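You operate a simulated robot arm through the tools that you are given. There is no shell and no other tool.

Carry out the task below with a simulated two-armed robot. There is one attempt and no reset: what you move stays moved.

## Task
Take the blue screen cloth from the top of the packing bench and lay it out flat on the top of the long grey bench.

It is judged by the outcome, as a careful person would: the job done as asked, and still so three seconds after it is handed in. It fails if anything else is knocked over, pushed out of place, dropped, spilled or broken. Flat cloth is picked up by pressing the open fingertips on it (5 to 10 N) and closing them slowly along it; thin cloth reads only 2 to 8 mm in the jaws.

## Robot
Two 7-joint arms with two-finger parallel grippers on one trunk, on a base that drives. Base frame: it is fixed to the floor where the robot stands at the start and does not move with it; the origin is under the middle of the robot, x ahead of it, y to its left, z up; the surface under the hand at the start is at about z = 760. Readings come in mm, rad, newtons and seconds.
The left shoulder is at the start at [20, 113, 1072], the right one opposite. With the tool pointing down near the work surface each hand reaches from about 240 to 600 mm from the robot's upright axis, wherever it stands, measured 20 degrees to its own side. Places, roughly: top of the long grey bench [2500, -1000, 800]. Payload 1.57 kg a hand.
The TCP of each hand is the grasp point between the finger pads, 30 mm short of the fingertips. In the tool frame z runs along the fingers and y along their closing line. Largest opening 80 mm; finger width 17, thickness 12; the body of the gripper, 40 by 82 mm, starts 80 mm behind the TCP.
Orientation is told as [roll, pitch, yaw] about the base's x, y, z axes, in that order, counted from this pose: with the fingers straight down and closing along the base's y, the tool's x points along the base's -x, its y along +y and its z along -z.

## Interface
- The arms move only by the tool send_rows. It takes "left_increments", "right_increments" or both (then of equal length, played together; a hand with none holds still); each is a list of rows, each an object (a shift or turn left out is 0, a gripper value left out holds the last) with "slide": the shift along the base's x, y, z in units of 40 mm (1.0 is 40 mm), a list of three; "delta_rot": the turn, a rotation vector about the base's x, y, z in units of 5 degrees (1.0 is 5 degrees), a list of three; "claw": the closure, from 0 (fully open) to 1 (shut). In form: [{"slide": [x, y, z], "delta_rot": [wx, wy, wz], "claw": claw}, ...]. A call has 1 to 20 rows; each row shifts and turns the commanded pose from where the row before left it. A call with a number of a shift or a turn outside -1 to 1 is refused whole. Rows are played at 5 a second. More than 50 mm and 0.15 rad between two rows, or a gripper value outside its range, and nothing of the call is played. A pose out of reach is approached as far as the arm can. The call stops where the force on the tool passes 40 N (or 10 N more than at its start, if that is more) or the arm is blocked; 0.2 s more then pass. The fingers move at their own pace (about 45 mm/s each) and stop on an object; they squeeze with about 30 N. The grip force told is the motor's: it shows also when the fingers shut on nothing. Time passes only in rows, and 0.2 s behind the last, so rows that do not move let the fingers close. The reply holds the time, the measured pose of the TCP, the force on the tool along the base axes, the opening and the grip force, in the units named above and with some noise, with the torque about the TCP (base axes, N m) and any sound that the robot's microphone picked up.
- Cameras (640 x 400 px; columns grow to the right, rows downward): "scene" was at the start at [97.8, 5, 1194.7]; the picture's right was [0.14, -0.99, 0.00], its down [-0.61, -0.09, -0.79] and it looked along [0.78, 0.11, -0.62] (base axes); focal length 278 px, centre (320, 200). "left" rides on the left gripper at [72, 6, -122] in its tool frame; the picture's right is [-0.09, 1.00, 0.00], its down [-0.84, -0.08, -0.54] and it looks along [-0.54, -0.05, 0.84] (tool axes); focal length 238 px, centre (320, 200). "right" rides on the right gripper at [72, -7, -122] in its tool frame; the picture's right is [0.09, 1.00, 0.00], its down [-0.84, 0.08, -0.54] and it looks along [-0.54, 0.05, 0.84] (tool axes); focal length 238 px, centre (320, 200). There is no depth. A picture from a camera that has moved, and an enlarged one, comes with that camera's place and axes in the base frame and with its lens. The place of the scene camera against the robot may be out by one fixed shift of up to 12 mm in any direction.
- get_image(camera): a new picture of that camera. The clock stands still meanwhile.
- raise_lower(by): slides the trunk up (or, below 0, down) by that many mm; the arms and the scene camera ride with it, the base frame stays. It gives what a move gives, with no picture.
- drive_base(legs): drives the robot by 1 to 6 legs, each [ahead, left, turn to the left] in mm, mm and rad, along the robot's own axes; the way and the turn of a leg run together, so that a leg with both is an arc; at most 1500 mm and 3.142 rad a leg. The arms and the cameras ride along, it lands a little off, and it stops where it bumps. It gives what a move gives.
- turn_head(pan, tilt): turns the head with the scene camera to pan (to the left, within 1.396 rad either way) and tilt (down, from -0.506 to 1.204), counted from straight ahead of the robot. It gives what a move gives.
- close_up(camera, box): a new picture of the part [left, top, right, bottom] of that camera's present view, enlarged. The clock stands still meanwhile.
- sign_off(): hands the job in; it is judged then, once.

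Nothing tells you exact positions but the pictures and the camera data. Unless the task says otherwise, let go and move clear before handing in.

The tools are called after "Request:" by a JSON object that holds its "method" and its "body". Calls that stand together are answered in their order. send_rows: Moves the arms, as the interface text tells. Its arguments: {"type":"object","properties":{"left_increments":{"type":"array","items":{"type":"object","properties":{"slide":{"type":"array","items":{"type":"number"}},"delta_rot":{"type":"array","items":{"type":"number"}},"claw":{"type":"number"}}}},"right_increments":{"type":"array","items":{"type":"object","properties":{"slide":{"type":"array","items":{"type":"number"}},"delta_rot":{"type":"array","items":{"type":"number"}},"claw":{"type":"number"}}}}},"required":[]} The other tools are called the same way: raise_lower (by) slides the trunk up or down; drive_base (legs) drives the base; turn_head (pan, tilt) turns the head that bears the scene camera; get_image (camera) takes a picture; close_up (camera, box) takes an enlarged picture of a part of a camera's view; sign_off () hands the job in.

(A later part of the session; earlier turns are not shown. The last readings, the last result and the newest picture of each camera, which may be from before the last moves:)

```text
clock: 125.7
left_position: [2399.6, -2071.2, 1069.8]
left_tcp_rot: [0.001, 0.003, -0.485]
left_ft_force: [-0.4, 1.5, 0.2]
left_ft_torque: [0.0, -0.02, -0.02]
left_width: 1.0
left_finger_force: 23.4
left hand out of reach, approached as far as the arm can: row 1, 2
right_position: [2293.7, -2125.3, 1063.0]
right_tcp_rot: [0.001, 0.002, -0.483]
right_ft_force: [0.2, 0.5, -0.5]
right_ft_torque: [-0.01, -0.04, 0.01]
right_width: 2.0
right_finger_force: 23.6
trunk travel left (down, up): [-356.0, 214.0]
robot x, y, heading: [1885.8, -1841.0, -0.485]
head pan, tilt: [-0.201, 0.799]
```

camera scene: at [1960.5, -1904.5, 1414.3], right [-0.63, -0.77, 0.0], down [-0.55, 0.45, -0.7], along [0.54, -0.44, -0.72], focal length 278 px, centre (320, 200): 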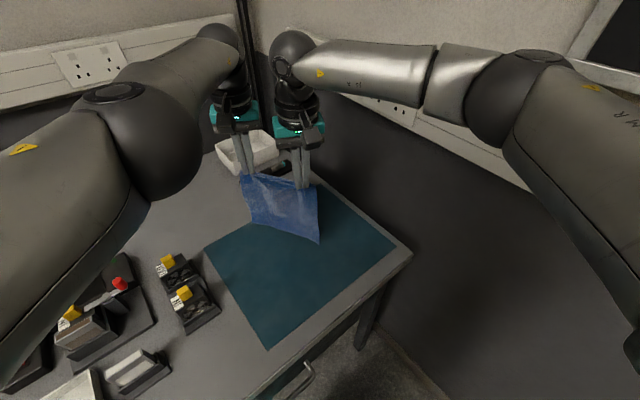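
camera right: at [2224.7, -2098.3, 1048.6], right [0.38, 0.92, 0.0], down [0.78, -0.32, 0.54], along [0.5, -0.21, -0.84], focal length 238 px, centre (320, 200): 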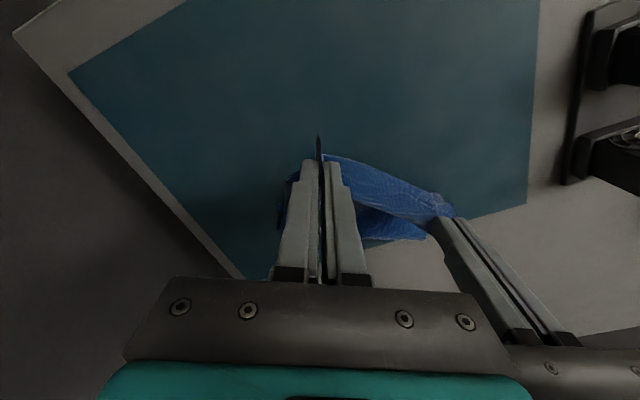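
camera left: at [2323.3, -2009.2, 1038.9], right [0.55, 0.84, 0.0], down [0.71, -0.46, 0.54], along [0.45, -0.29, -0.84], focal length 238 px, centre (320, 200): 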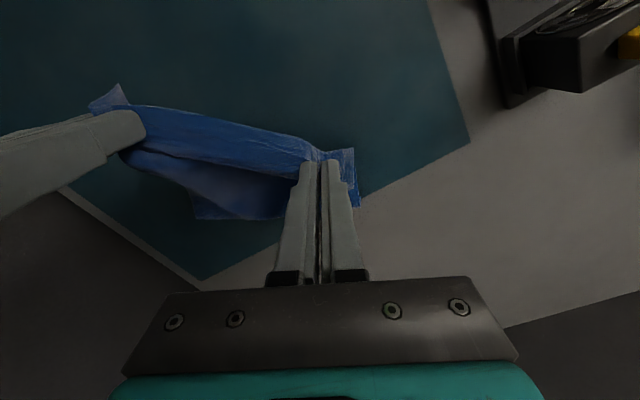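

Still locked. The elbow should flex if the hand moves sideways in its bending plane, so I'll shift both hands together to my right in small steps to keep the cloth unstrained.

Request:
{"method": "send_rows", "body": {"left_increments": [{"slide": [-0.116, -0.221, 0]}, {"slide": [-0.116, -0.221, 0]}, {"slide": [-0.116, -0.221, 0]}, {"slide": [0, 0, 0]}], "right_increments": [{"slide": [-0.116, -0.221, 0]}, {"slide": [-0.116, -0.221, 0]}, {"slide": [-0.116, -0.221, 0]}, {"slide": [0, 0, 0]}]}}

Request:
{"method": "turn_head", "body": {"pan": 0.4, "tilt": 0.6}}

Request:
{"method": "get_image", "body": {"camera": "scene"}}

```text
clock: 126.7
left_position: [2382.5, -2092.3, 1070.1]
left_tcp_rot: [0.0, 0.003, -0.483]
left_ft_force: [-0.7, 0.0, 0.7]
left_ft_torque: [-0.01, 0.02, 0.02]
left_width: 1.4
left_finger_force: 22.8
left hand out of reach, approached as far as the arm can: row 2
right_position: [2278.9, -2152.2, 1064.0]
right_tcp_rot: [0.0, 0.001, -0.484]
right_ft_force: [0.4, 0.5, 0.5]
right_ft_torque: [-0.03, 0.0, 0.06]
right_width: 2.0
right_finger_force: 23.4
trunk travel left (down, up): [-356.0, 214.0]
robot x, y, heading: [1887.5, -1841.4, -0.485]
head pan, tilt: [-0.201, 0.799]
```

```text
clock: 127.7
left_position: [2381.4, -2091.6, 1070.6]
left_tcp_rot: [0.001, 0.003, -0.484]
left_ft_force: [-0.3, -0.7, 0.6]
left_ft_torque: [-0.02, 0.02, 0.02]
left_width: 1.5
left_finger_force: 23.5
right_position: [2279.6, -2153.0, 1063.1]
right_tcp_rot: [0.001, 0.0, -0.482]
right_ft_force: [-0.2, 0.3, 0.3]
right_ft_torque: [0.01, 0.03, 0.03]
right_width: 2.1
right_finger_force: 23.6
trunk travel left (down, up): [-356.0, 214.0]
robot x, y, heading: [1885.3, -1841.6, -0.488]
head pan, tilt: [0.4, 0.6]
```

```text
taken
camera scene: at [1986.2, -1861.1, 1431.2], right [-0.09, -1.0, 0.0], down [-0.56, 0.05, -0.82], along [0.82, -0.07, -0.57], focal length 278 px, centre (320, 200)
```

scene: 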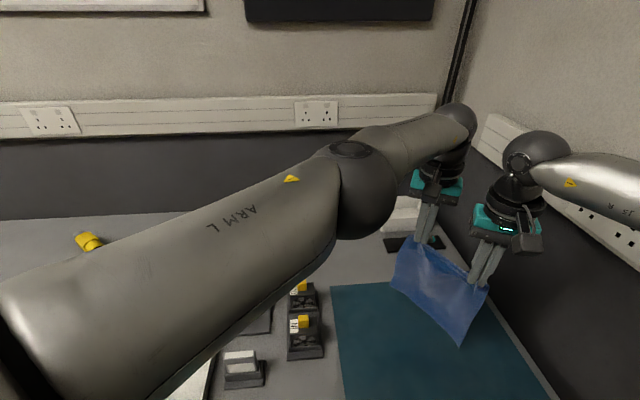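

Request:
{"method": "send_rows", "body": {"left_increments": [{"slide": [-0.44, 0.23, 0]}, {"slide": [-0.44, 0.23, 0]}, {"slide": [0, 0, 0]}]}}

```text
clock: 128.5
left_position: [2349.8, -2075.9, 1070.0]
left_tcp_rot: [0.0, 0.002, -0.483]
left_ft_force: [-0.4, 0.3, -0.4]
left_ft_torque: [-0.01, 0.02, 0.03]
left_width: 1.5
left_finger_force: 23.4
right_position: [2280.6, -2152.2, 1063.3]
right_tcp_rot: [0.0, 0.0, -0.483]
right_ft_force: [-0.4, 0.1, 0.3]
right_ft_torque: [0.02, 0.0, 0.0]
right_width: 2.0
right_finger_force: 23.5
trunk travel left (down, up): [-356.0, 214.0]
robot x, y, heading: [1883.7, -1839.3, -0.486]
head pan, tilt: [0.4, 0.6]
```

The left arm is free again. I'll level it with the right hand, move both back to centre, and extend only to about 535 mm, safely short of full stretch.

Request:
{"method": "send_rows", "body": {"left_increments": [{"slide": [-0.17, 0.37, 0]}, {"slide": [-0.17, 0.37, 0]}, {"slide": [0.116, 0.221, 0]}, {"slide": [0.116, 0.221, 0]}, {"slide": [0.116, 0.221, 0]}, {"slide": [0.221, -0.116, 0]}, {"slide": [0.221, -0.116, 0]}, {"slide": [0.221, -0.116, 0]}, {"slide": [0.221, -0.116, 0]}, {"slide": [0, 0, 0]}], "right_increments": [{"slide": [0, 0, 0.05]}, {"slide": [0, 0, 0.1]}, {"slide": [0.116, 0.221, 0]}, {"slide": [0.116, 0.221, 0]}, {"slide": [0.116, 0.221, 0]}, {"slide": [0.221, -0.116, 0]}, {"slide": [0.221, -0.116, 0]}, {"slide": [0.221, -0.116, 0]}, {"slide": [0.221, -0.116, 0]}, {"slide": [0, 0, 0]}]}}

Request:
{"method": "turn_head", "body": {"pan": 0.0, "tilt": 0.8}}

Request:
{"method": "get_image", "body": {"camera": "scene"}}

Request:
{"method": "get_image", "body": {"camera": "left"}}

```text
clock: 130.7
left_position: [2384.9, -2039.0, 1070.8]
left_tcp_rot: [-0.001, 0.004, -0.484]
left_ft_force: [-0.3, -2.5, -0.4]
left_ft_torque: [-0.07, 0.03, 0.05]
left_width: 1.5
left_finger_force: 23.3
right_position: [2327.7, -2143.1, 1069.0]
right_tcp_rot: [0.003, 0.001, -0.48]
right_ft_force: [0.3, 2.0, -0.9]
right_ft_torque: [0.09, -0.01, 0.05]
right_width: 2.0
right_finger_force: 23.3
trunk travel left (down, up): [-356.0, 214.0]
robot x, y, heading: [1885.9, -1842.0, -0.484]
head pan, tilt: [0.4, 0.6]
```

```text
clock: 131.6
left_position: [2384.8, -2038.4, 1070.1]
left_tcp_rot: [-0.001, 0.003, -0.485]
left_ft_force: [-0.4, -1.3, -0.8]
left_ft_torque: [-0.02, 0.02, 0.01]
left_width: 1.6
left_finger_force: 23.1
right_position: [2326.5, -2144.1, 1069.5]
right_tcp_rot: [0.0, -0.001, -0.484]
right_ft_force: [0.6, 2.5, 0.0]
right_ft_torque: [0.08, -0.05, 0.0]
right_width: 1.9
right_finger_force: 23.4
trunk travel left (down, up): [-356.0, 214.0]
robot x, y, heading: [1888.9, -1841.3, -0.484]
head pan, tilt: [0.0, 0.799]
```

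```text
taken
camera scene: at [1969.5, -1891.0, 1414.4], right [-0.47, -0.88, 0.0], down [-0.63, 0.33, -0.7], along [0.62, -0.33, -0.72], focal length 278 px, centre (320, 200)
```

scene: 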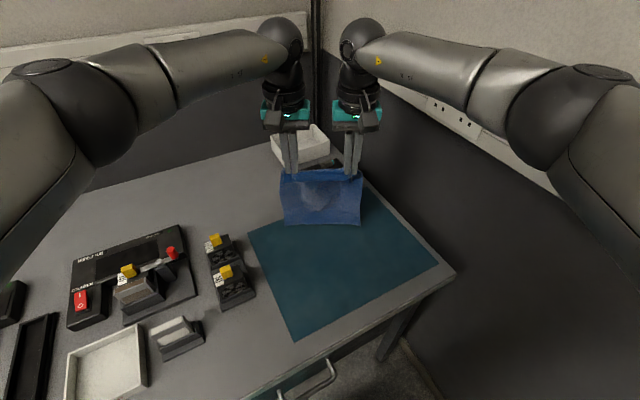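

```text
taken
camera left: at [2324.2, -1999.1, 1192.4], right [0.55, 0.84, 0.0], down [0.71, -0.46, 0.54], along [0.45, -0.3, -0.84], focal length 238 px, centre (320, 200)
```

left: 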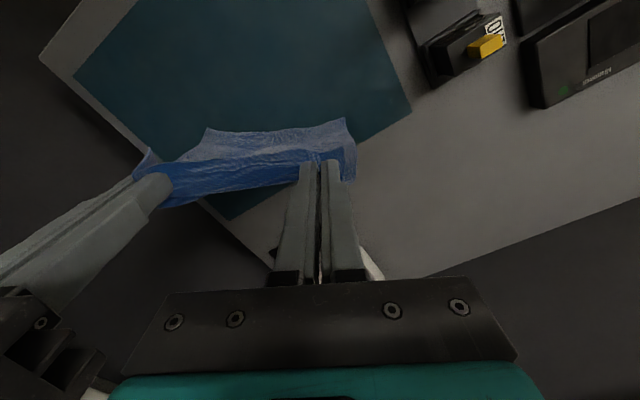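

Both arms are symmetric again and the cloth hangs squarely over the far part of the mat. I'll nudge forward 15 mm, lower until the free edge touches, then begin drawing back and down.

Request:
{"method": "drive_base", "body": {"legs": [[15, 0, 0]]}}

Request:
{"method": "send_rows", "body": {"right_increments": [{"slide": [0, 0, -0.35]}, {"slide": [0, 0, -0.35]}, {"slide": [0, 0, -0.35]}, {"slide": [0, 0, -0.35]}, {"slide": [0, 0, 0]}], "left_increments": [{"slide": [0, 0, -0.35]}, {"slide": [0, 0, -0.35]}, {"slide": [0, 0, -0.35]}, {"slide": [0, 0, -0.35]}, {"slide": [0, 0, 0]}]}}

Request:
{"method": "get_image", "body": {"camera": "scene"}}

Request:
{"method": "get_image", "body": {"camera": "right"}}

```text
clock: 132.4
left_position: [2398.7, -2044.7, 1069.2]
left_tcp_rot: [0.0, 0.003, -0.486]
left_ft_force: [-0.8, -1.1, -0.6]
left_ft_torque: [-0.05, 0.06, 0.01]
left_width: 1.5
left_finger_force: 23.4
right_position: [2341.6, -2151.5, 1068.6]
right_tcp_rot: [0.001, 0.0, -0.483]
right_ft_force: [0.6, 2.0, -0.6]
right_ft_torque: [0.08, 0.03, 0.01]
right_width: 1.9
right_finger_force: 23.3
trunk travel left (down, up): [-356.0, 214.0]
robot x, y, heading: [1899.5, -1845.0, -0.485]
head pan, tilt: [0.0, 0.799]
```

```text
clock: 133.6
left_position: [2397.6, -2044.2, 1013.5]
left_tcp_rot: [-0.002, 0.005, -0.486]
left_ft_force: [-0.8, -2.3, -0.5]
left_ft_torque: [-0.07, 0.07, 0.01]
left_width: 1.5
left_finger_force: 23.5
right_position: [2341.4, -2151.8, 1013.6]
right_tcp_rot: [0.0, -0.001, -0.481]
right_ft_force: [1.3, 2.2, -0.3]
right_ft_torque: [0.1, -0.01, 0.08]
right_width: 1.9
right_finger_force: 23.4
trunk travel left (down, up): [-356.0, 214.0]
robot x, y, heading: [1900.2, -1845.8, -0.488]
head pan, tilt: [0.0, 0.799]
```

```text
taken
camera scene: at [1982.8, -1898.1, 1414.4], right [-0.47, -0.88, 0.0], down [-0.63, 0.33, -0.7], along [0.62, -0.33, -0.72], focal length 278 px, centre (320, 200)
```

scene: 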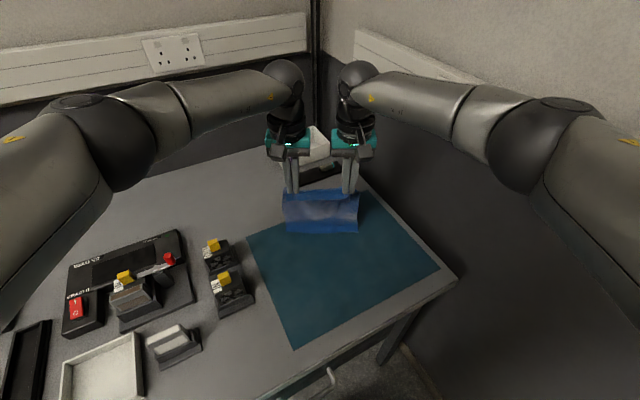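

```text
taken
camera right: at [2273.3, -2123.4, 1134.9], right [0.38, 0.92, 0.0], down [0.78, -0.32, 0.54], along [0.5, -0.21, -0.84], focal length 238 px, centre (320, 200)
```

right: 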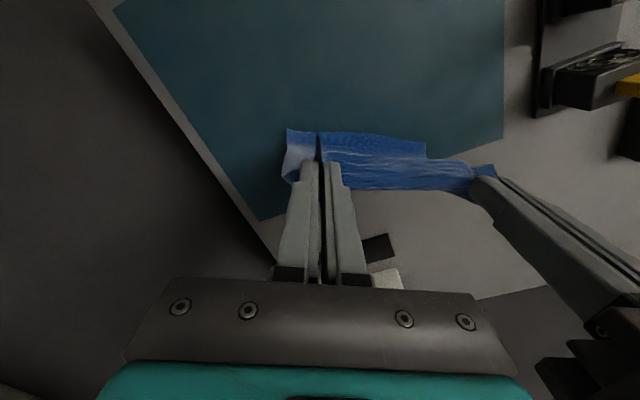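

The free edge is resting on the mat about 30 mm beyond the hands. Now I'll draw both hands back and down together.

Request:
{"method": "send_rows", "body": {"right_increments": [{"slide": [-0.1, 0.05, -0.28]}, {"slide": [-0.22, 0.116, -0.28]}, {"slide": [-0.24, 0.126, -0.28]}, {"slide": [-0.24, 0.126, -0.28]}, {"slide": [-0.24, 0.126, -0.28]}, {"slide": [-0.24, 0.126, -0.28]}, {"slide": [-0.24, 0.126, -0.28]}, {"slide": [-0.24, 0.126, -0.28]}, {"slide": [0, 0, 0]}], "left_increments": [{"slide": [-0.1, 0.05, -0.28]}, {"slide": [-0.22, 0.116, -0.28]}, {"slide": [-0.24, 0.126, -0.28]}, {"slide": [-0.24, 0.126, -0.28]}, {"slide": [-0.24, 0.126, -0.28]}, {"slide": [-0.24, 0.126, -0.28]}, {"slide": [-0.24, 0.126, -0.28]}, {"slide": [-0.24, 0.126, -0.28]}, {"slide": [0, 0, 0]}]}}

Request:
{"method": "get_image", "body": {"camera": "scene"}}

Request:
{"method": "get_image", "body": {"camera": "right"}}

Request:
{"method": "get_image", "body": {"camera": "left"}}

```text
clock: 135.6
left_position: [2326.0, -2008.2, 924.7]
left_tcp_rot: [-0.003, 0.002, -0.484]
left_ft_force: [-0.2, -2.7, -0.4]
left_ft_torque: [-0.02, 0.0, 0.01]
left_width: 1.6
left_finger_force: 23.4
right_position: [2270.9, -2114.5, 922.5]
right_tcp_rot: [-0.001, 0.002, -0.483]
right_ft_force: [0.1, 2.4, 0.0]
right_ft_torque: [0.08, -0.04, 0.07]
right_width: 1.9
right_finger_force: 23.4
trunk travel left (down, up): [-356.0, 214.0]
robot x, y, heading: [1897.1, -1852.4, -0.483]
head pan, tilt: [0.0, 0.799]
```

```text
taken
camera scene: at [1982.9, -1898.1, 1414.3], right [-0.47, -0.88, 0.0], down [-0.63, 0.33, -0.7], along [0.62, -0.33, -0.72], focal length 278 px, centre (320, 200)
```

scene: 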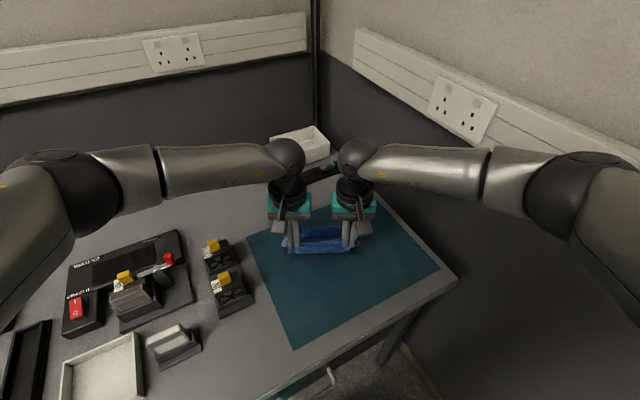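

```text
taken
camera right: at [2203.0, -2087.2, 1045.5], right [0.38, 0.92, 0.0], down [0.78, -0.32, 0.54], along [0.5, -0.21, -0.84], focal length 238 px, centre (320, 200)
```

right: 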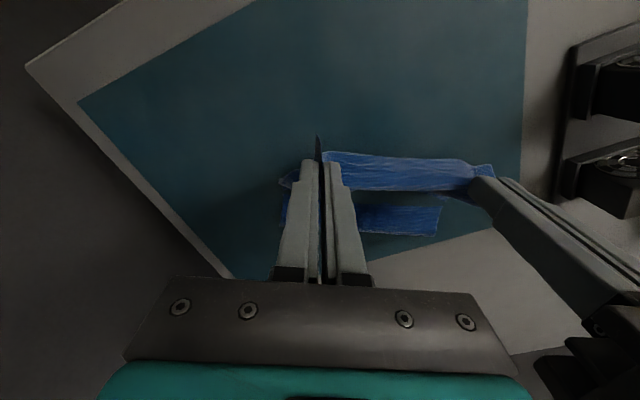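

```text
taken
camera left: at [2266.9, -1969.8, 1046.3], right [0.55, 0.84, 0.0], down [0.71, -0.46, 0.54], along [0.45, -0.3, -0.84], focal length 238 px, centre (320, 200)
```

left: 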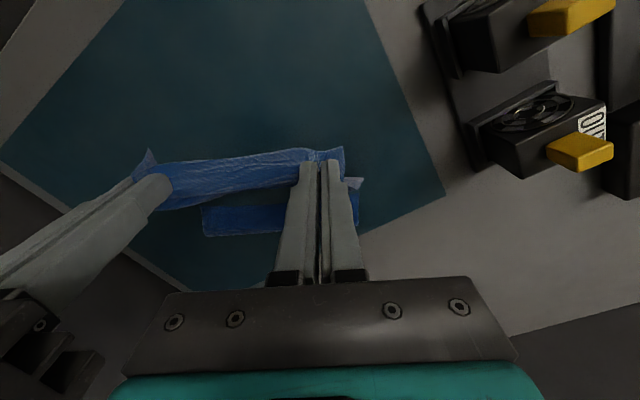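

The free edge lies flat at the far side and the rest is following. I'll continue back and down to just above the surface and check again.

Request:
{"method": "send_rows", "body": {"right_increments": [{"slide": [-0.19, 0.1, -0.28]}, {"slide": [-0.19, 0.1, -0.28]}, {"slide": [-0.19, 0.1, -0.28]}, {"slide": [-0.19, 0.1, -0.28]}, {"slide": [-0.19, 0.1, -0.28]}, {"slide": [-0.19, 0.1, -0.28]}, {"slide": [-0.19, 0.1, -0.28]}, {"slide": [0, 0, 0]}], "left_increments": [{"slide": [-0.19, 0.1, -0.28]}, {"slide": [-0.19, 0.1, -0.28]}, {"slide": [-0.19, 0.1, -0.28]}, {"slide": [-0.19, 0.1, -0.28]}, {"slide": [-0.19, 0.1, -0.28]}, {"slide": [-0.19, 0.1, -0.28]}, {"slide": [-0.19, 0.1, -0.28]}, {"slide": [0, 0, 0]}]}}

Request:
{"method": "get_image", "body": {"camera": "scene"}}

Request:
{"method": "get_image", "body": {"camera": "right"}}

Request:
{"method": "get_image", "body": {"camera": "left"}}

```text
clock: 137.4
left_position: [2274.8, -1980.0, 845.7]
left_tcp_rot: [-0.002, 0.003, -0.485]
left_ft_force: [-0.5, -2.1, 0.4]
left_ft_torque: [-0.09, 0.06, -0.01]
left_width: 1.3
left_finger_force: 22.6
right_position: [2216.1, -2086.9, 844.4]
right_tcp_rot: [-0.001, 0.002, -0.483]
right_ft_force: [0.2, 2.3, -0.3]
right_ft_torque: [0.06, 0.0, 0.05]
right_width: 2.0
right_finger_force: 23.9
trunk travel left (down, up): [-356.0, 214.0]
robot x, y, heading: [1898.9, -1845.8, -0.487]
head pan, tilt: [0.0, 0.799]
```

```text
taken
camera scene: at [1982.8, -1898.1, 1414.3], right [-0.47, -0.88, 0.0], down [-0.63, 0.33, -0.7], along [0.62, -0.33, -0.72], focal length 278 px, centre (320, 200)
```

scene: 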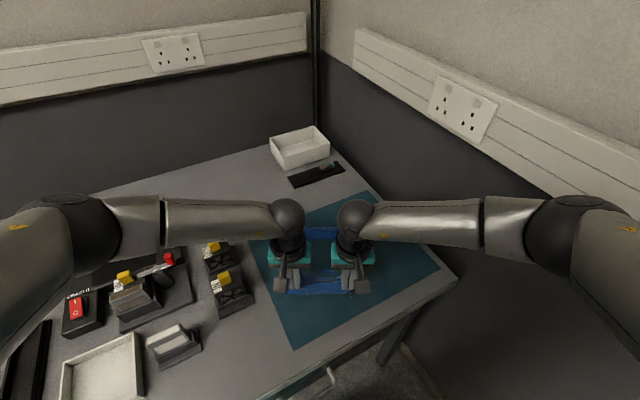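

```text
taken
camera right: at [2149.3, -2058.9, 967.0], right [0.38, 0.92, 0.0], down [0.78, -0.32, 0.54], along [0.5, -0.21, -0.84], focal length 238 px, centre (320, 200)
```

right: 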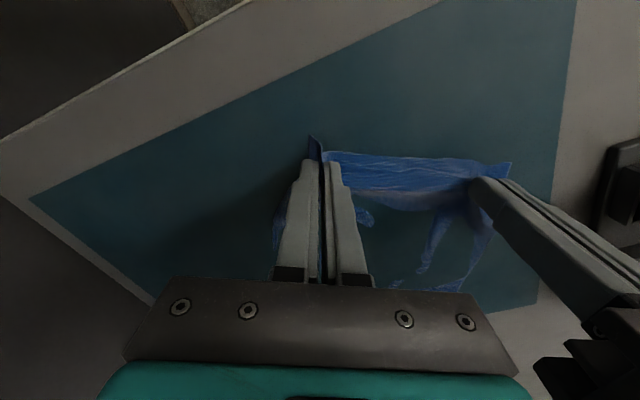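

```text
taken
camera left: at [2214.0, -1941.6, 968.0], right [0.55, 0.84, 0.0], down [0.71, -0.46, 0.54], along [0.45, -0.29, -0.84], focal length 238 px, centre (320, 200)
```

left: 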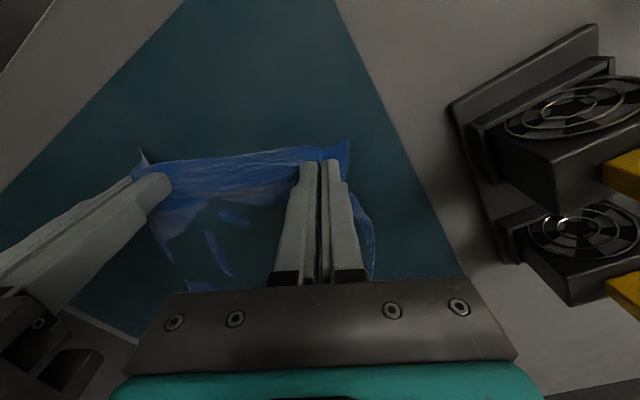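

The mat seems to be only a thin surface layer, since the flat part of the cloth shows faintly through it, with a few wrinkles rising between. I'll pull gently back another 25 mm while lowering to take out the slack.

Request:
{"method": "send_rows", "body": {"right_increments": [{"slide": [-0.11, 0.058, -0.05]}, {"slide": [-0.11, 0.058, -0.05]}, {"slide": [-0.11, 0.058, -0.05]}, {"slide": [-0.11, 0.058, -0.02]}, {"slide": [-0.11, 0.058, 0]}, {"slide": [0, 0, 0]}], "left_increments": [{"slide": [-0.11, 0.058, -0.05]}, {"slide": [-0.11, 0.058, -0.05]}, {"slide": [-0.11, 0.058, -0.05]}, {"slide": [-0.11, 0.058, -0.02]}, {"slide": [-0.11, 0.058, 0]}, {"slide": [0, 0, 0]}]}}

Request:
{"method": "get_image", "body": {"camera": "right"}}

Request:
{"method": "get_image", "body": {"camera": "left"}}

Request:
{"method": "close_up", "body": {"camera": "scene", "box": [220, 180, 460, 330]}}

```text
clock: 138.8
left_position: [2252.4, -1969.6, 838.8]
left_tcp_rot: [0.0, 0.003, -0.485]
left_ft_force: [-0.1, -2.4, 0.2]
left_ft_torque: [-0.1, 0.03, 0.04]
left_width: 1.3
left_finger_force: 23.9
right_position: [2194.8, -2074.1, 837.6]
right_tcp_rot: [-0.001, 0.001, -0.483]
right_ft_force: [1.7, 2.4, 0.7]
right_ft_torque: [0.08, -0.06, 0.06]
right_width: 1.9
right_finger_force: 23.6
trunk travel left (down, up): [-356.0, 214.0]
robot x, y, heading: [1899.6, -1847.1, -0.486]
head pan, tilt: [0.0, 0.799]
```

```text
taken
camera right: at [2127.1, -2047.0, 960.1], right [0.38, 0.92, 0.0], down [0.78, -0.32, 0.54], along [0.5, -0.21, -0.84], focal length 238 px, centre (320, 200)
```

right: 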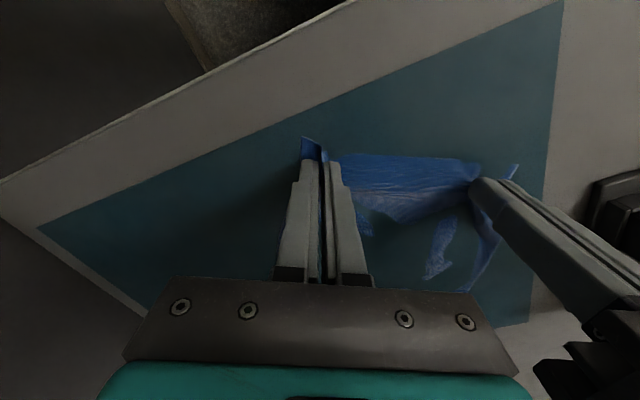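

```text
taken
camera left: at [2192.0, -1930.1, 961.6], right [0.55, 0.84, 0.0], down [0.71, -0.46, 0.54], along [0.45, -0.29, -0.84], focal length 238 px, centre (320, 200)
```

left: 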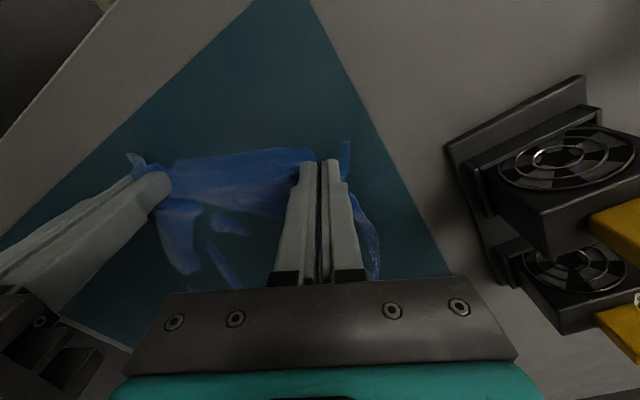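

```text
2.67 times, centred on (340, 255) of scene
camera zoom: at [1982.8, -1898.1, 1414.3], right [-0.47, -0.88, 0.0], down [-0.63, 0.33, -0.7], along [0.62, -0.33, -0.72], focal length 740 px, centre (267, 53)
```

zoom: 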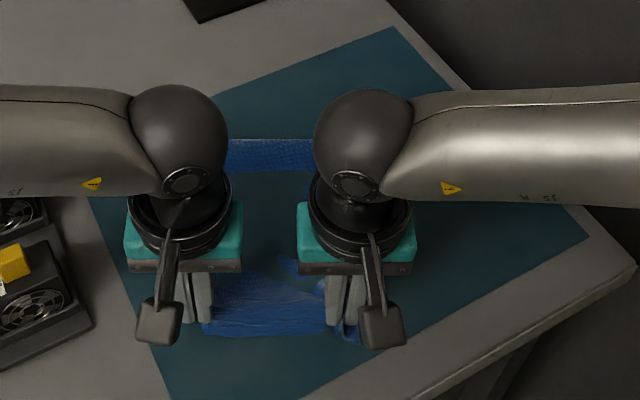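

The cloth's far strip lies flat and the near edge is level with the fingers; there is still a little slack in the middle. I'll pull back another 12 mm and lower the fingertips to the surface.

Request:
{"method": "send_rows", "body": {"right_increments": [{"slide": [-0.09, 0.047, 0]}, {"slide": [-0.09, 0.047, -0.04]}, {"slide": [-0.09, 0.047, -0.04]}, {"slide": [0, 0, -0.04]}, {"slide": [0, 0, 0]}], "left_increments": [{"slide": [-0.09, 0.047, 0]}, {"slide": [-0.09, 0.047, -0.04]}, {"slide": [-0.09, 0.047, -0.04]}, {"slide": [0, 0, -0.05]}, {"slide": [0, 0, 0]}]}}

Request:
{"method": "get_image", "body": {"camera": "left"}}

```text
clock: 140.0
left_position: [2241.4, -1963.2, 833.7]
left_tcp_rot: [0.001, 0.003, -0.485]
left_ft_force: [-1.5, -2.1, -0.3]
left_ft_torque: [-0.07, 0.06, 0.03]
left_width: 1.5
left_finger_force: 23.4
right_position: [2184.7, -2069.4, 832.9]
right_tcp_rot: [-0.001, 0.0, -0.483]
right_ft_force: [0.7, 2.4, -0.6]
right_ft_torque: [0.11, -0.05, 0.04]
right_width: 2.0
right_finger_force: 24.2
trunk travel left (down, up): [-356.0, 214.0]
robot x, y, heading: [1901.2, -1848.3, -0.482]
head pan, tilt: [0.0, 0.799]
```

```text
taken
camera left: at [2181.1, -1924.1, 956.3], right [0.55, 0.84, 0.0], down [0.71, -0.46, 0.54], along [0.45, -0.29, -0.84], focal length 238 px, centre (320, 200)
```

left: 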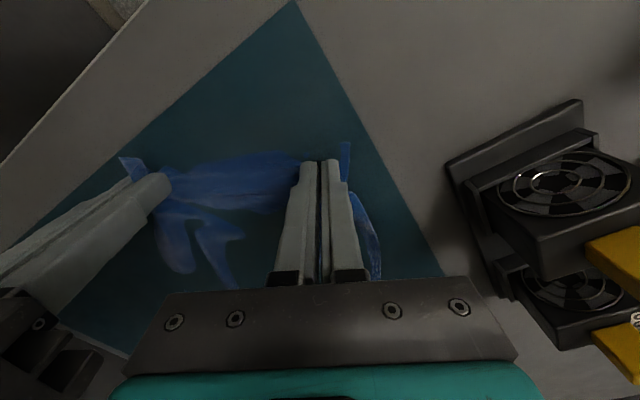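

Request:
{"method": "send_rows", "body": {"right_increments": [{"slide": [0, 0, -0.03]}, {"slide": [0, 0, -0.02]}, {"slide": [0, 0, 0]}], "left_increments": [{"slide": [0, 0, -0.03]}, {"slide": [0, 0, -0.03]}, {"slide": [0, 0, 0]}]}}

```text
clock: 140.8
left_position: [2242.2, -1963.0, 831.1]
left_tcp_rot: [-0.001, 0.003, -0.485]
left_ft_force: [-0.6, -3.1, 0.3]
left_ft_torque: [-0.09, 0.03, 0.02]
left_width: 1.4
left_finger_force: 23.6
right_position: [2185.8, -2069.1, 830.6]
right_tcp_rot: [0.0, -0.001, -0.483]
right_ft_force: [1.2, 2.4, 2.6]
right_ft_torque: [0.06, 0.0, 0.06]
right_width: 2.1
right_finger_force: 23.5
trunk travel left (down, up): [-356.0, 214.0]
robot x, y, heading: [1903.0, -1847.4, -0.489]
head pan, tilt: [0.0, 0.799]
```

The fingertips are on the surface. I'll press lightly and open both grippers slowly, so the fingers spread the pinched folds flat again.

Request:
{"method": "send_rows", "body": {"right_increments": [{"slide": [0, 0, -0.01]}, {"claw": 0.97}, {"claw": 0.93}, {"claw": 0.89}, {"claw": 0.85}, {"claw": 0.81}, {"claw": 0.77}, {"claw": 0.73}, {"claw": 0.69}, {"claw": 0.65}, {"claw": 0.6}, {"claw": 0.55}, {"claw": 0.5}, {"claw": 0.45}, {"claw": 0.45}], "left_increments": [{"slide": [0, 0, -0.02]}, {"claw": 0.97}, {"claw": 0.93}, {"claw": 0.89}, {"claw": 0.85}, {"claw": 0.81}, {"claw": 0.77}, {"claw": 0.73}, {"claw": 0.69}, {"claw": 0.65}, {"claw": 0.6}, {"claw": 0.55}, {"claw": 0.5}, {"claw": 0.45}, {"claw": 0.45}]}}

Request:
{"method": "get_image", "body": {"camera": "left"}}

Request:
{"method": "get_image", "body": {"camera": "right"}}

Request:
{"method": "close_up", "body": {"camera": "scene", "box": [220, 180, 460, 330]}}

```text
clock: 144.0
left_position: [2239.5, -1962.5, 830.2]
left_tcp_rot: [-0.001, 0.002, -0.484]
left_ft_force: [-0.8, -1.3, 8.6]
left_ft_torque: [0.09, -0.03, -0.01]
left_width: 41.3
left_finger_force: 0.0
right_position: [2185.0, -2069.8, 831.4]
right_tcp_rot: [0.001, -0.001, -0.483]
right_ft_force: [0.1, -0.7, 7.1]
right_ft_torque: [0.16, -0.02, 0.0]
right_width: 41.5
right_finger_force: 0.0
trunk travel left (down, up): [-356.0, 214.0]
robot x, y, heading: [1900.1, -1850.7, -0.484]
head pan, tilt: [0.0, 0.799]
```

```text
taken
camera left: at [2180.4, -1924.1, 953.5], right [0.55, 0.84, 0.0], down [0.71, -0.46, 0.54], along [0.45, -0.3, -0.84], focal length 238 px, centre (320, 200)
```

left: 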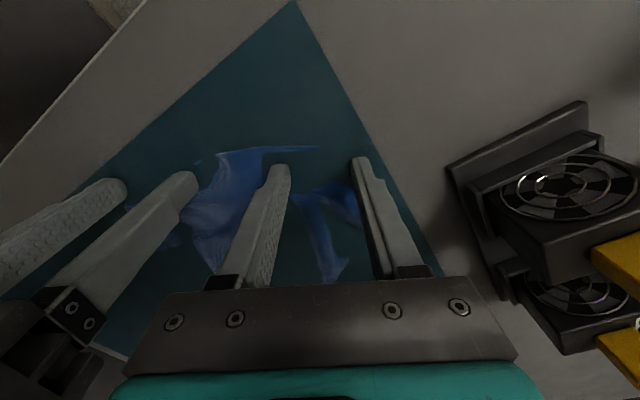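

```text
taken
camera right: at [2116.4, -2041.4, 953.2], right [0.38, 0.92, 0.0], down [0.78, -0.32, 0.54], along [0.5, -0.21, -0.84], focal length 238 px, centre (320, 200)
```

right: 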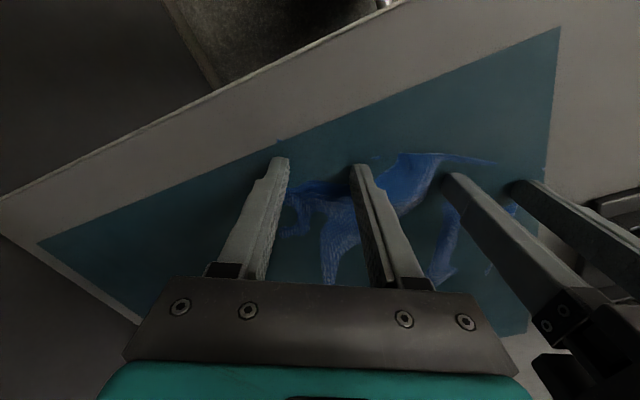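

```text
2.67 times, centred on (340, 255) of scene
camera zoom: at [1981.8, -1898.0, 1414.4], right [-0.47, -0.88, 0.0], down [-0.63, 0.33, -0.7], along [0.62, -0.33, -0.72], focal length 740 px, centre (267, 53)
```

zoom: 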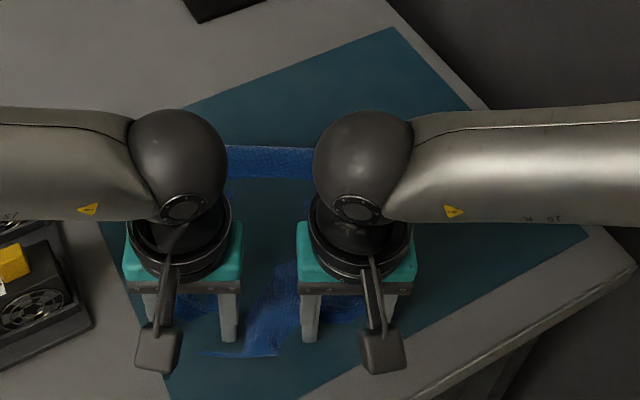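

The pinch folds have spread, but the inner fingers pushed up a small ridge between the hands. Keeping the light pressure, I'll slide the two hands slowly apart to stretch it flat.

Request:
{"method": "send_rows", "body": {"right_increments": [{"slide": [-0.03, -0.058, 0]}, {"slide": [-0.03, -0.058, 0]}, {"slide": [-0.03, -0.058, 0]}, {"slide": [-0.03, -0.058, 0]}, {"slide": [-0.03, -0.058, 0]}, {"slide": [0, 0, 0]}], "left_increments": [{"slide": [0.03, 0.058, 0]}, {"slide": [0.03, 0.058, 0]}, {"slide": [0.03, 0.058, 0]}, {"slide": [0.03, 0.058, 0]}, {"slide": [0.03, 0.058, 0]}, {"slide": [0, 0, 0]}]}}

Request:
{"method": "get_image", "body": {"camera": "left"}}

Request:
{"method": "get_image", "body": {"camera": "right"}}

Request:
{"method": "close_up", "body": {"camera": "scene", "box": [220, 180, 460, 330]}}

```text
clock: 145.4
left_position: [2247.7, -1952.2, 831.8]
left_tcp_rot: [-0.001, 0.001, -0.485]
left_ft_force: [-1.3, -4.3, 9.3]
left_ft_torque: [0.0, -0.04, 0.02]
left_width: 41.0
left_finger_force: 0.1
right_position: [2178.9, -2080.1, 832.1]
right_tcp_rot: [0.0, -0.002, -0.484]
right_ft_force: [0.9, 1.4, 3.8]
right_ft_torque: [0.14, -0.05, -0.02]
right_width: 45.8
right_finger_force: 0.8
trunk travel left (down, up): [-356.0, 214.0]
robot x, y, heading: [1900.8, -1850.5, -0.485]
head pan, tilt: [0.0, 0.799]
```

```text
taken
camera left: at [2186.7, -1913.2, 953.5], right [0.55, 0.84, 0.0], down [0.71, -0.46, 0.54], along [0.45, -0.3, -0.84], focal length 238 px, centre (320, 200)
```

left: 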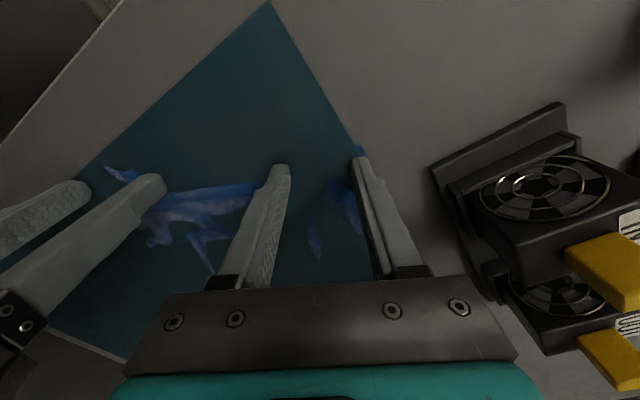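

```text
taken
camera right: at [2110.3, -2053.0, 953.3], right [0.38, 0.92, 0.0], down [0.78, -0.32, 0.54], along [0.5, -0.21, -0.84], focal length 238 px, centre (320, 200)
```

right: 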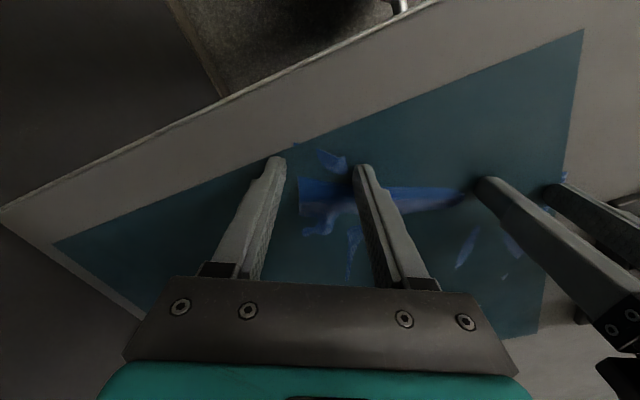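

```text
2.67 times, centred on (340, 255) of scene
camera zoom: at [1982.0, -1898.1, 1414.4], right [-0.47, -0.88, 0.0], down [-0.63, 0.33, -0.7], along [0.62, -0.33, -0.72], focal length 740 px, centre (267, 53)
```

zoom: 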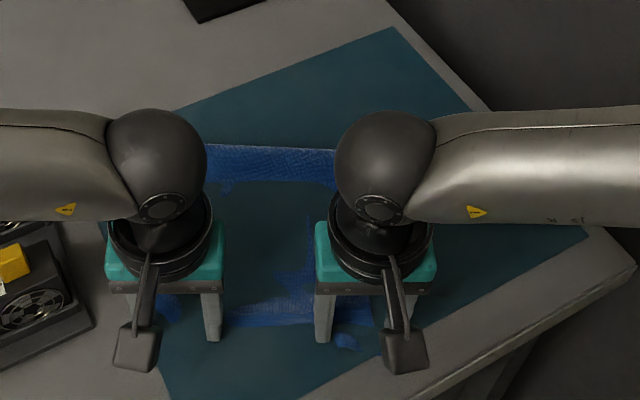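

The ridge is mostly gone. I'll lift both hands straight up off the cloth and look at how it lies.

Request:
{"method": "send_rows", "body": {"right_increments": [{"slide": [0, 0, 0.1]}, {"slide": [0, 0, 0.2]}, {"slide": [0, 0, 0.5]}, {"slide": [0, 0, 1]}, {"slide": [0, 0, 1]}, {"slide": [0, 0, 0]}], "left_increments": [{"slide": [0, 0, 0.1]}, {"slide": [0, 0, 0.2]}, {"slide": [0, 0, 0.5]}, {"slide": [0, 0, 1]}, {"slide": [0, 0, 1]}, {"slide": [0, 0, 0]}]}}

Request:
{"method": "get_image", "body": {"camera": "left"}}

Request:
{"method": "get_image", "body": {"camera": "right"}}

Request:
{"method": "get_image", "body": {"camera": "scene"}}

```text
clock: 146.8
left_position: [2247.9, -1951.1, 943.0]
left_tcp_rot: [0.0, 0.004, -0.486]
left_ft_force: [-0.3, -0.6, -0.8]
left_ft_torque: [0.01, 0.04, -0.02]
left_width: 44.2
left_finger_force: 0.2
right_position: [2177.9, -2080.8, 943.3]
right_tcp_rot: [0.0, 0.0, -0.482]
right_ft_force: [-0.7, -0.1, 0.6]
right_ft_torque: [0.01, 0.01, -0.02]
right_width: 43.9
right_finger_force: 0.1
trunk travel left (down, up): [-356.0, 214.0]
robot x, y, heading: [1900.2, -1847.1, -0.482]
head pan, tilt: [0.0, 0.799]
```

```text
taken
camera left: at [2187.0, -1912.0, 1065.2], right [0.55, 0.84, 0.0], down [0.71, -0.46, 0.54], along [0.45, -0.29, -0.84], focal length 238 px, centre (320, 200)
```

left: 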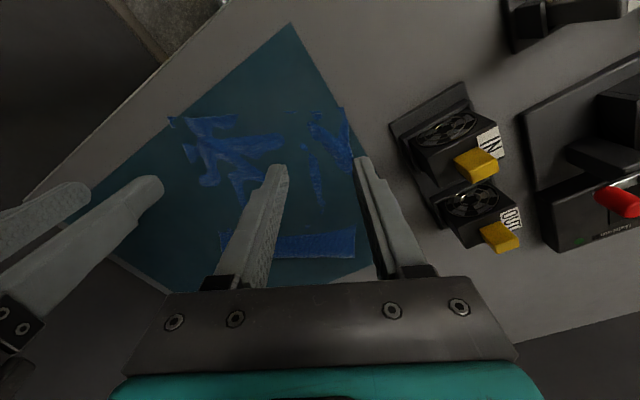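

```text
taken
camera right: at [2110.9, -2053.0, 1065.3], right [0.38, 0.92, 0.0], down [0.78, -0.32, 0.54], along [0.5, -0.21, -0.84], focal length 238 px, centre (320, 200)
```

right: 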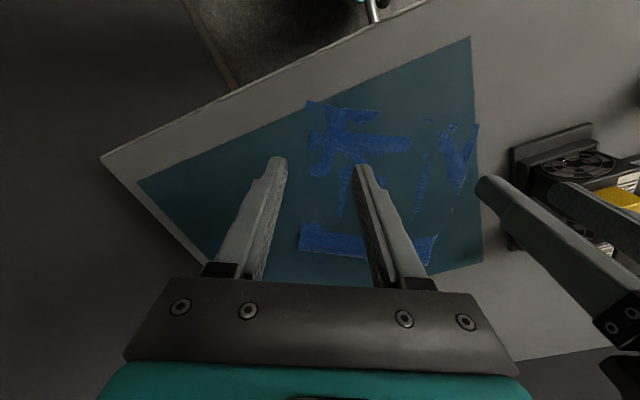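

```text
taken
camera scene: at [1982.9, -1898.2, 1414.3], right [-0.47, -0.88, 0.0], down [-0.63, 0.33, -0.7], along [0.62, -0.33, -0.72], focal length 278 px, centre (320, 200)
```

scene: 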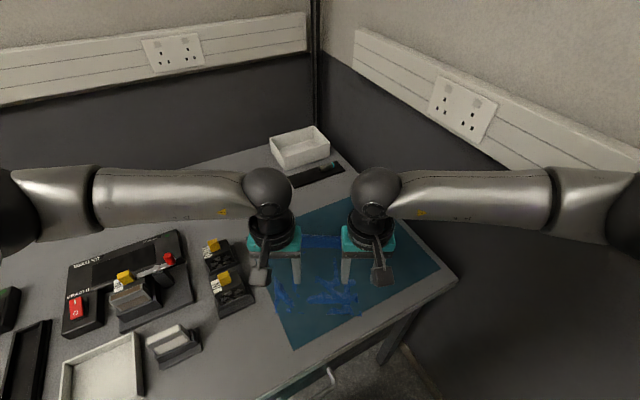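

The cloth lies nearly flat, showing only in patches because it sits level with the mat's thin surface; its sides measure about 200 mm instead of 235, so some slack remains near my edge. I'll press fingertips on the two near corners and drag them gently back and slightly apart.

Request:
{"method": "send_rows", "body": {"right_increments": [{"slide": [0.05, 0.17, 0], "claw": 0.85}, {"slide": [0, 0, -0.9]}, {"slide": [0, 0, -0.9]}, {"slide": [0, 0, -0.6]}, {"slide": [0, 0, -0.25]}, {"slide": [0, 0, 0]}], "left_increments": [{"slide": [0.05, -0.02, 0], "claw": 0.85}, {"slide": [0, 0, -0.9]}, {"slide": [0, 0, -0.9]}, {"slide": [0, 0, -0.6]}, {"slide": [0, 0, -0.25]}, {"slide": [0, 0, 0]}]}}

Request:
{"method": "get_image", "body": {"camera": "right"}}

Request:
{"method": "get_image", "body": {"camera": "left"}}

```text
clock: 148.2
left_position: [2250.1, -1953.2, 836.1]
left_tcp_rot: [0.0, 0.003, -0.485]
left_ft_force: [-0.1, -0.4, -0.9]
left_ft_torque: [0.03, 0.04, 0.02]
left_width: 11.9
left_finger_force: 0.1
right_position: [2181.0, -2073.0, 835.7]
right_tcp_rot: [0.001, 0.0, -0.48]
right_ft_force: [0.8, -0.1, -0.7]
right_ft_torque: [-0.02, 0.03, 0.0]
right_width: 12.3
right_finger_force: 0.1
trunk travel left (down, up): [-356.0, 214.0]
robot x, y, heading: [1899.3, -1847.0, -0.482]
head pan, tilt: [0.0, 0.799]
```

```text
taken
camera right: at [2112.8, -2045.5, 958.6], right [0.38, 0.92, 0.0], down [0.78, -0.32, 0.54], along [0.5, -0.21, -0.84], focal length 238 px, centre (320, 200)
```

right: 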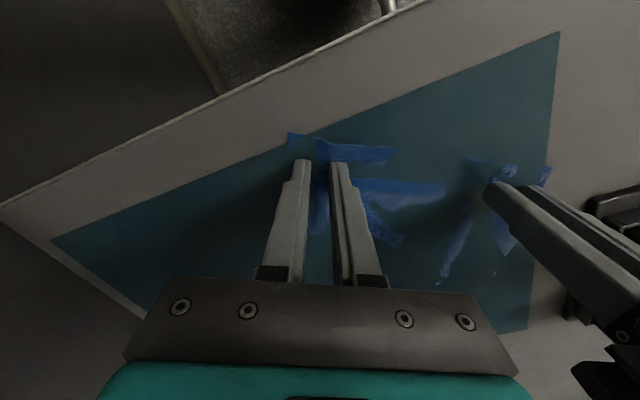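

```text
taken
camera left: at [2189.1, -1913.7, 958.7], right [0.55, 0.84, 0.0], down [0.71, -0.46, 0.54], along [0.45, -0.3, -0.84], focal length 238 px, centre (320, 200)
```

left: 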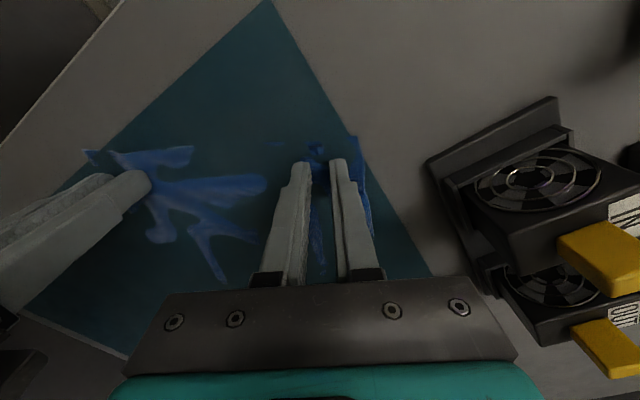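

Request:
{"method": "send_rows", "body": {"right_increments": [{"slide": [0, 0, -0.06]}, {"slide": [0, 0, -0.04]}, {"slide": [0, 0, -0.01]}, {"slide": [0, 0, 0]}], "left_increments": [{"slide": [0, 0, -0.06]}, {"slide": [0, 0, -0.04]}, {"slide": [0, 0, -0.02]}, {"slide": [0, 0, 0]}]}}

```text
clock: 149.2
left_position: [2249.9, -1952.3, 831.4]
left_tcp_rot: [-0.002, 0.002, -0.486]
left_ft_force: [-0.2, 0.6, -0.8]
left_ft_torque: [0.01, 0.01, 0.01]
left_width: 12.2
left_finger_force: 0.0
right_position: [2180.9, -2073.5, 833.2]
right_tcp_rot: [0.0, -0.001, -0.484]
right_ft_force: [0.2, 0.1, 0.5]
right_ft_torque: [-0.03, 0.05, -0.03]
right_width: 11.8
right_finger_force: 0.1
trunk travel left (down, up): [-356.0, 214.0]
robot x, y, heading: [1900.6, -1845.7, -0.487]
head pan, tilt: [0.0, 0.799]
```

Request:
{"method": "send_rows", "body": {"right_increments": [{"slide": [0, 0, -0.03]}, {"slide": [0, 0, -0.01]}, {"slide": [0, 0, 0]}], "left_increments": [{"slide": [0, 0, -0.03]}, {"slide": [0, 0, -0.01]}, {"slide": [0, 0, 0]}]}}

```text
clock: 150.0
left_position: [2250.3, -1952.4, 831.7]
left_tcp_rot: [-0.004, 0.001, -0.485]
left_ft_force: [-0.9, 1.7, 10.3]
left_ft_torque: [0.09, 0.02, 0.0]
left_width: 12.2
left_finger_force: 0.0
right_position: [2180.7, -2073.7, 831.6]
right_tcp_rot: [0.001, -0.001, -0.482]
right_ft_force: [-0.1, 0.4, 0.6]
right_ft_torque: [0.03, 0.0, -0.03]
right_width: 12.1
right_finger_force: 0.1
trunk travel left (down, up): [-356.0, 214.0]
robot x, y, heading: [1904.4, -1847.6, -0.485]
head pan, tilt: [0.0, 0.799]
```

Request:
{"method": "send_rows", "body": {"right_increments": [{"slide": [0, 0, -0.02]}, {"slide": [0, 0, -0.008]}, {"slide": [0, 0, 0]}], "left_increments": [{"slide": [0, 0, 0.005]}, {"slide": [0, 0, 0]}, {"slide": [0, 0, 0]}]}}

```text
clock: 150.8
left_position: [2248.9, -1951.0, 830.6]
left_tcp_rot: [-0.004, 0.001, -0.486]
left_ft_force: [1.7, -0.1, 7.3]
left_ft_torque: [0.04, -0.04, 0.02]
left_width: 11.9
left_finger_force: 0.1
right_position: [2179.8, -2073.3, 831.8]
right_tcp_rot: [0.002, -0.002, -0.484]
right_ft_force: [-3.0, 0.0, 13.4]
right_ft_torque: [-0.06, 0.12, -0.02]
right_width: 12.1
right_finger_force: 0.2
trunk travel left (down, up): [-356.0, 214.0]
robot x, y, heading: [1899.4, -1844.1, -0.483]
head pan, tilt: [0.0, 0.799]
```

Both fingertips press with about 7–10 N. Now the slow drag back toward me, slightly apart.

Request:
{"method": "send_rows", "body": {"right_increments": [{"slide": [-0.062, 0.016, 0.006]}, {"slide": [-0.062, 0.016, 0]}, {"slide": [-0.062, 0.016, 0]}, {"slide": [-0.062, 0.016, 0]}, {"slide": [-0.062, 0.016, 0]}, {"slide": [-0.062, 0.016, 0]}, {"slide": [-0.062, 0.016, 0]}, {"slide": [-0.062, 0.016, 0]}, {"slide": [0, 0, 0]}], "left_increments": [{"slide": [-0.048, 0.042, 0]}, {"slide": [-0.048, 0.042, 0]}, {"slide": [-0.048, 0.042, 0]}, {"slide": [-0.048, 0.042, 0]}, {"slide": [-0.048, 0.042, 0]}, {"slide": [-0.048, 0.042, 0]}, {"slide": [-0.048, 0.042, 0]}, {"slide": [-0.048, 0.042, 0]}, {"slide": [0, 0, 0]}]}}

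Request:
{"method": "get_image", "body": {"camera": "right"}}

Request:
{"method": "get_image", "body": {"camera": "left"}}

Request:
{"method": "close_up", "body": {"camera": "scene", "box": [220, 180, 460, 330]}}

```text
clock: 152.8
left_position: [2233.8, -1938.4, 829.8]
left_tcp_rot: [-0.001, 0.002, -0.485]
left_ft_force: [-0.2, -4.0, 6.1]
left_ft_torque: [-0.07, 0.06, -0.03]
left_width: 11.7
left_finger_force: 0.0
right_position: [2159.9, -2068.5, 831.9]
right_tcp_rot: [0.001, -0.002, -0.482]
right_ft_force: [4.6, 3.0, 18.1]
right_ft_torque: [-0.02, -0.04, 0.02]
right_width: 12.1
right_finger_force: 0.0
trunk travel left (down, up): [-356.0, 214.0]
robot x, y, heading: [1897.3, -1847.4, -0.488]
head pan, tilt: [0.0, 0.799]
```

```text
taken
camera right: at [2092.7, -2040.5, 952.9], right [0.38, 0.92, 0.0], down [0.78, -0.32, 0.54], along [0.5, -0.21, -0.84], focal length 238 px, centre (320, 200)
```

right: 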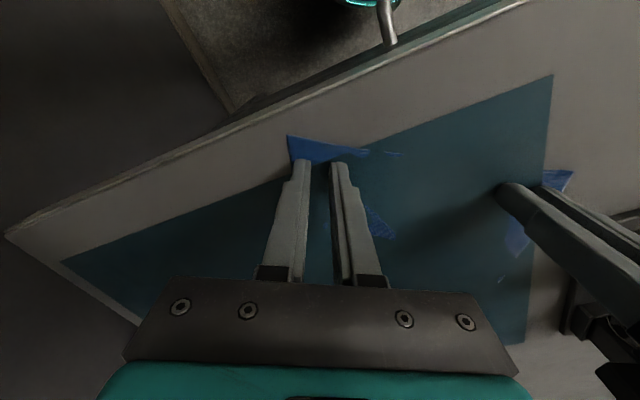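

```text
taken
camera left: at [2173.3, -1900.0, 953.4], right [0.55, 0.84, 0.0], down [0.71, -0.46, 0.54], along [0.45, -0.3, -0.84], focal length 238 px, centre (320, 200)
```

left: 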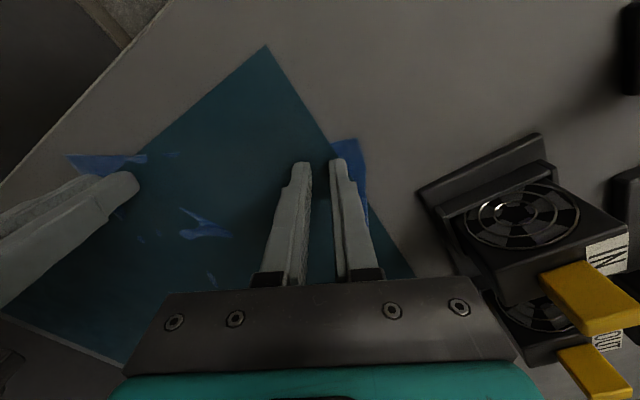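

```text
2.67 times, centred on (340, 255) of scene
camera zoom: at [1982.2, -1897.5, 1414.5], right [-0.47, -0.88, 0.0], down [-0.63, 0.33, -0.7], along [0.62, -0.33, -0.72], focal length 740 px, centre (267, 53)
```

zoom: 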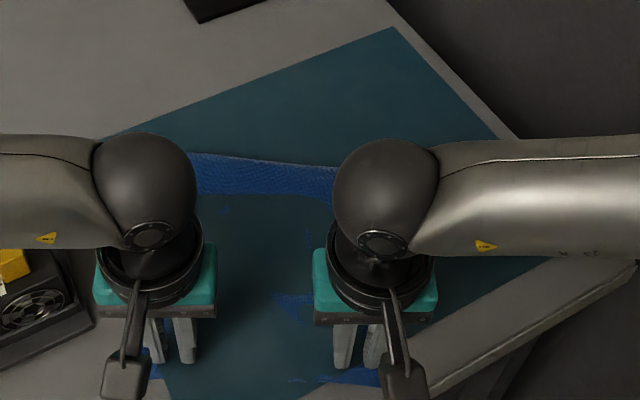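

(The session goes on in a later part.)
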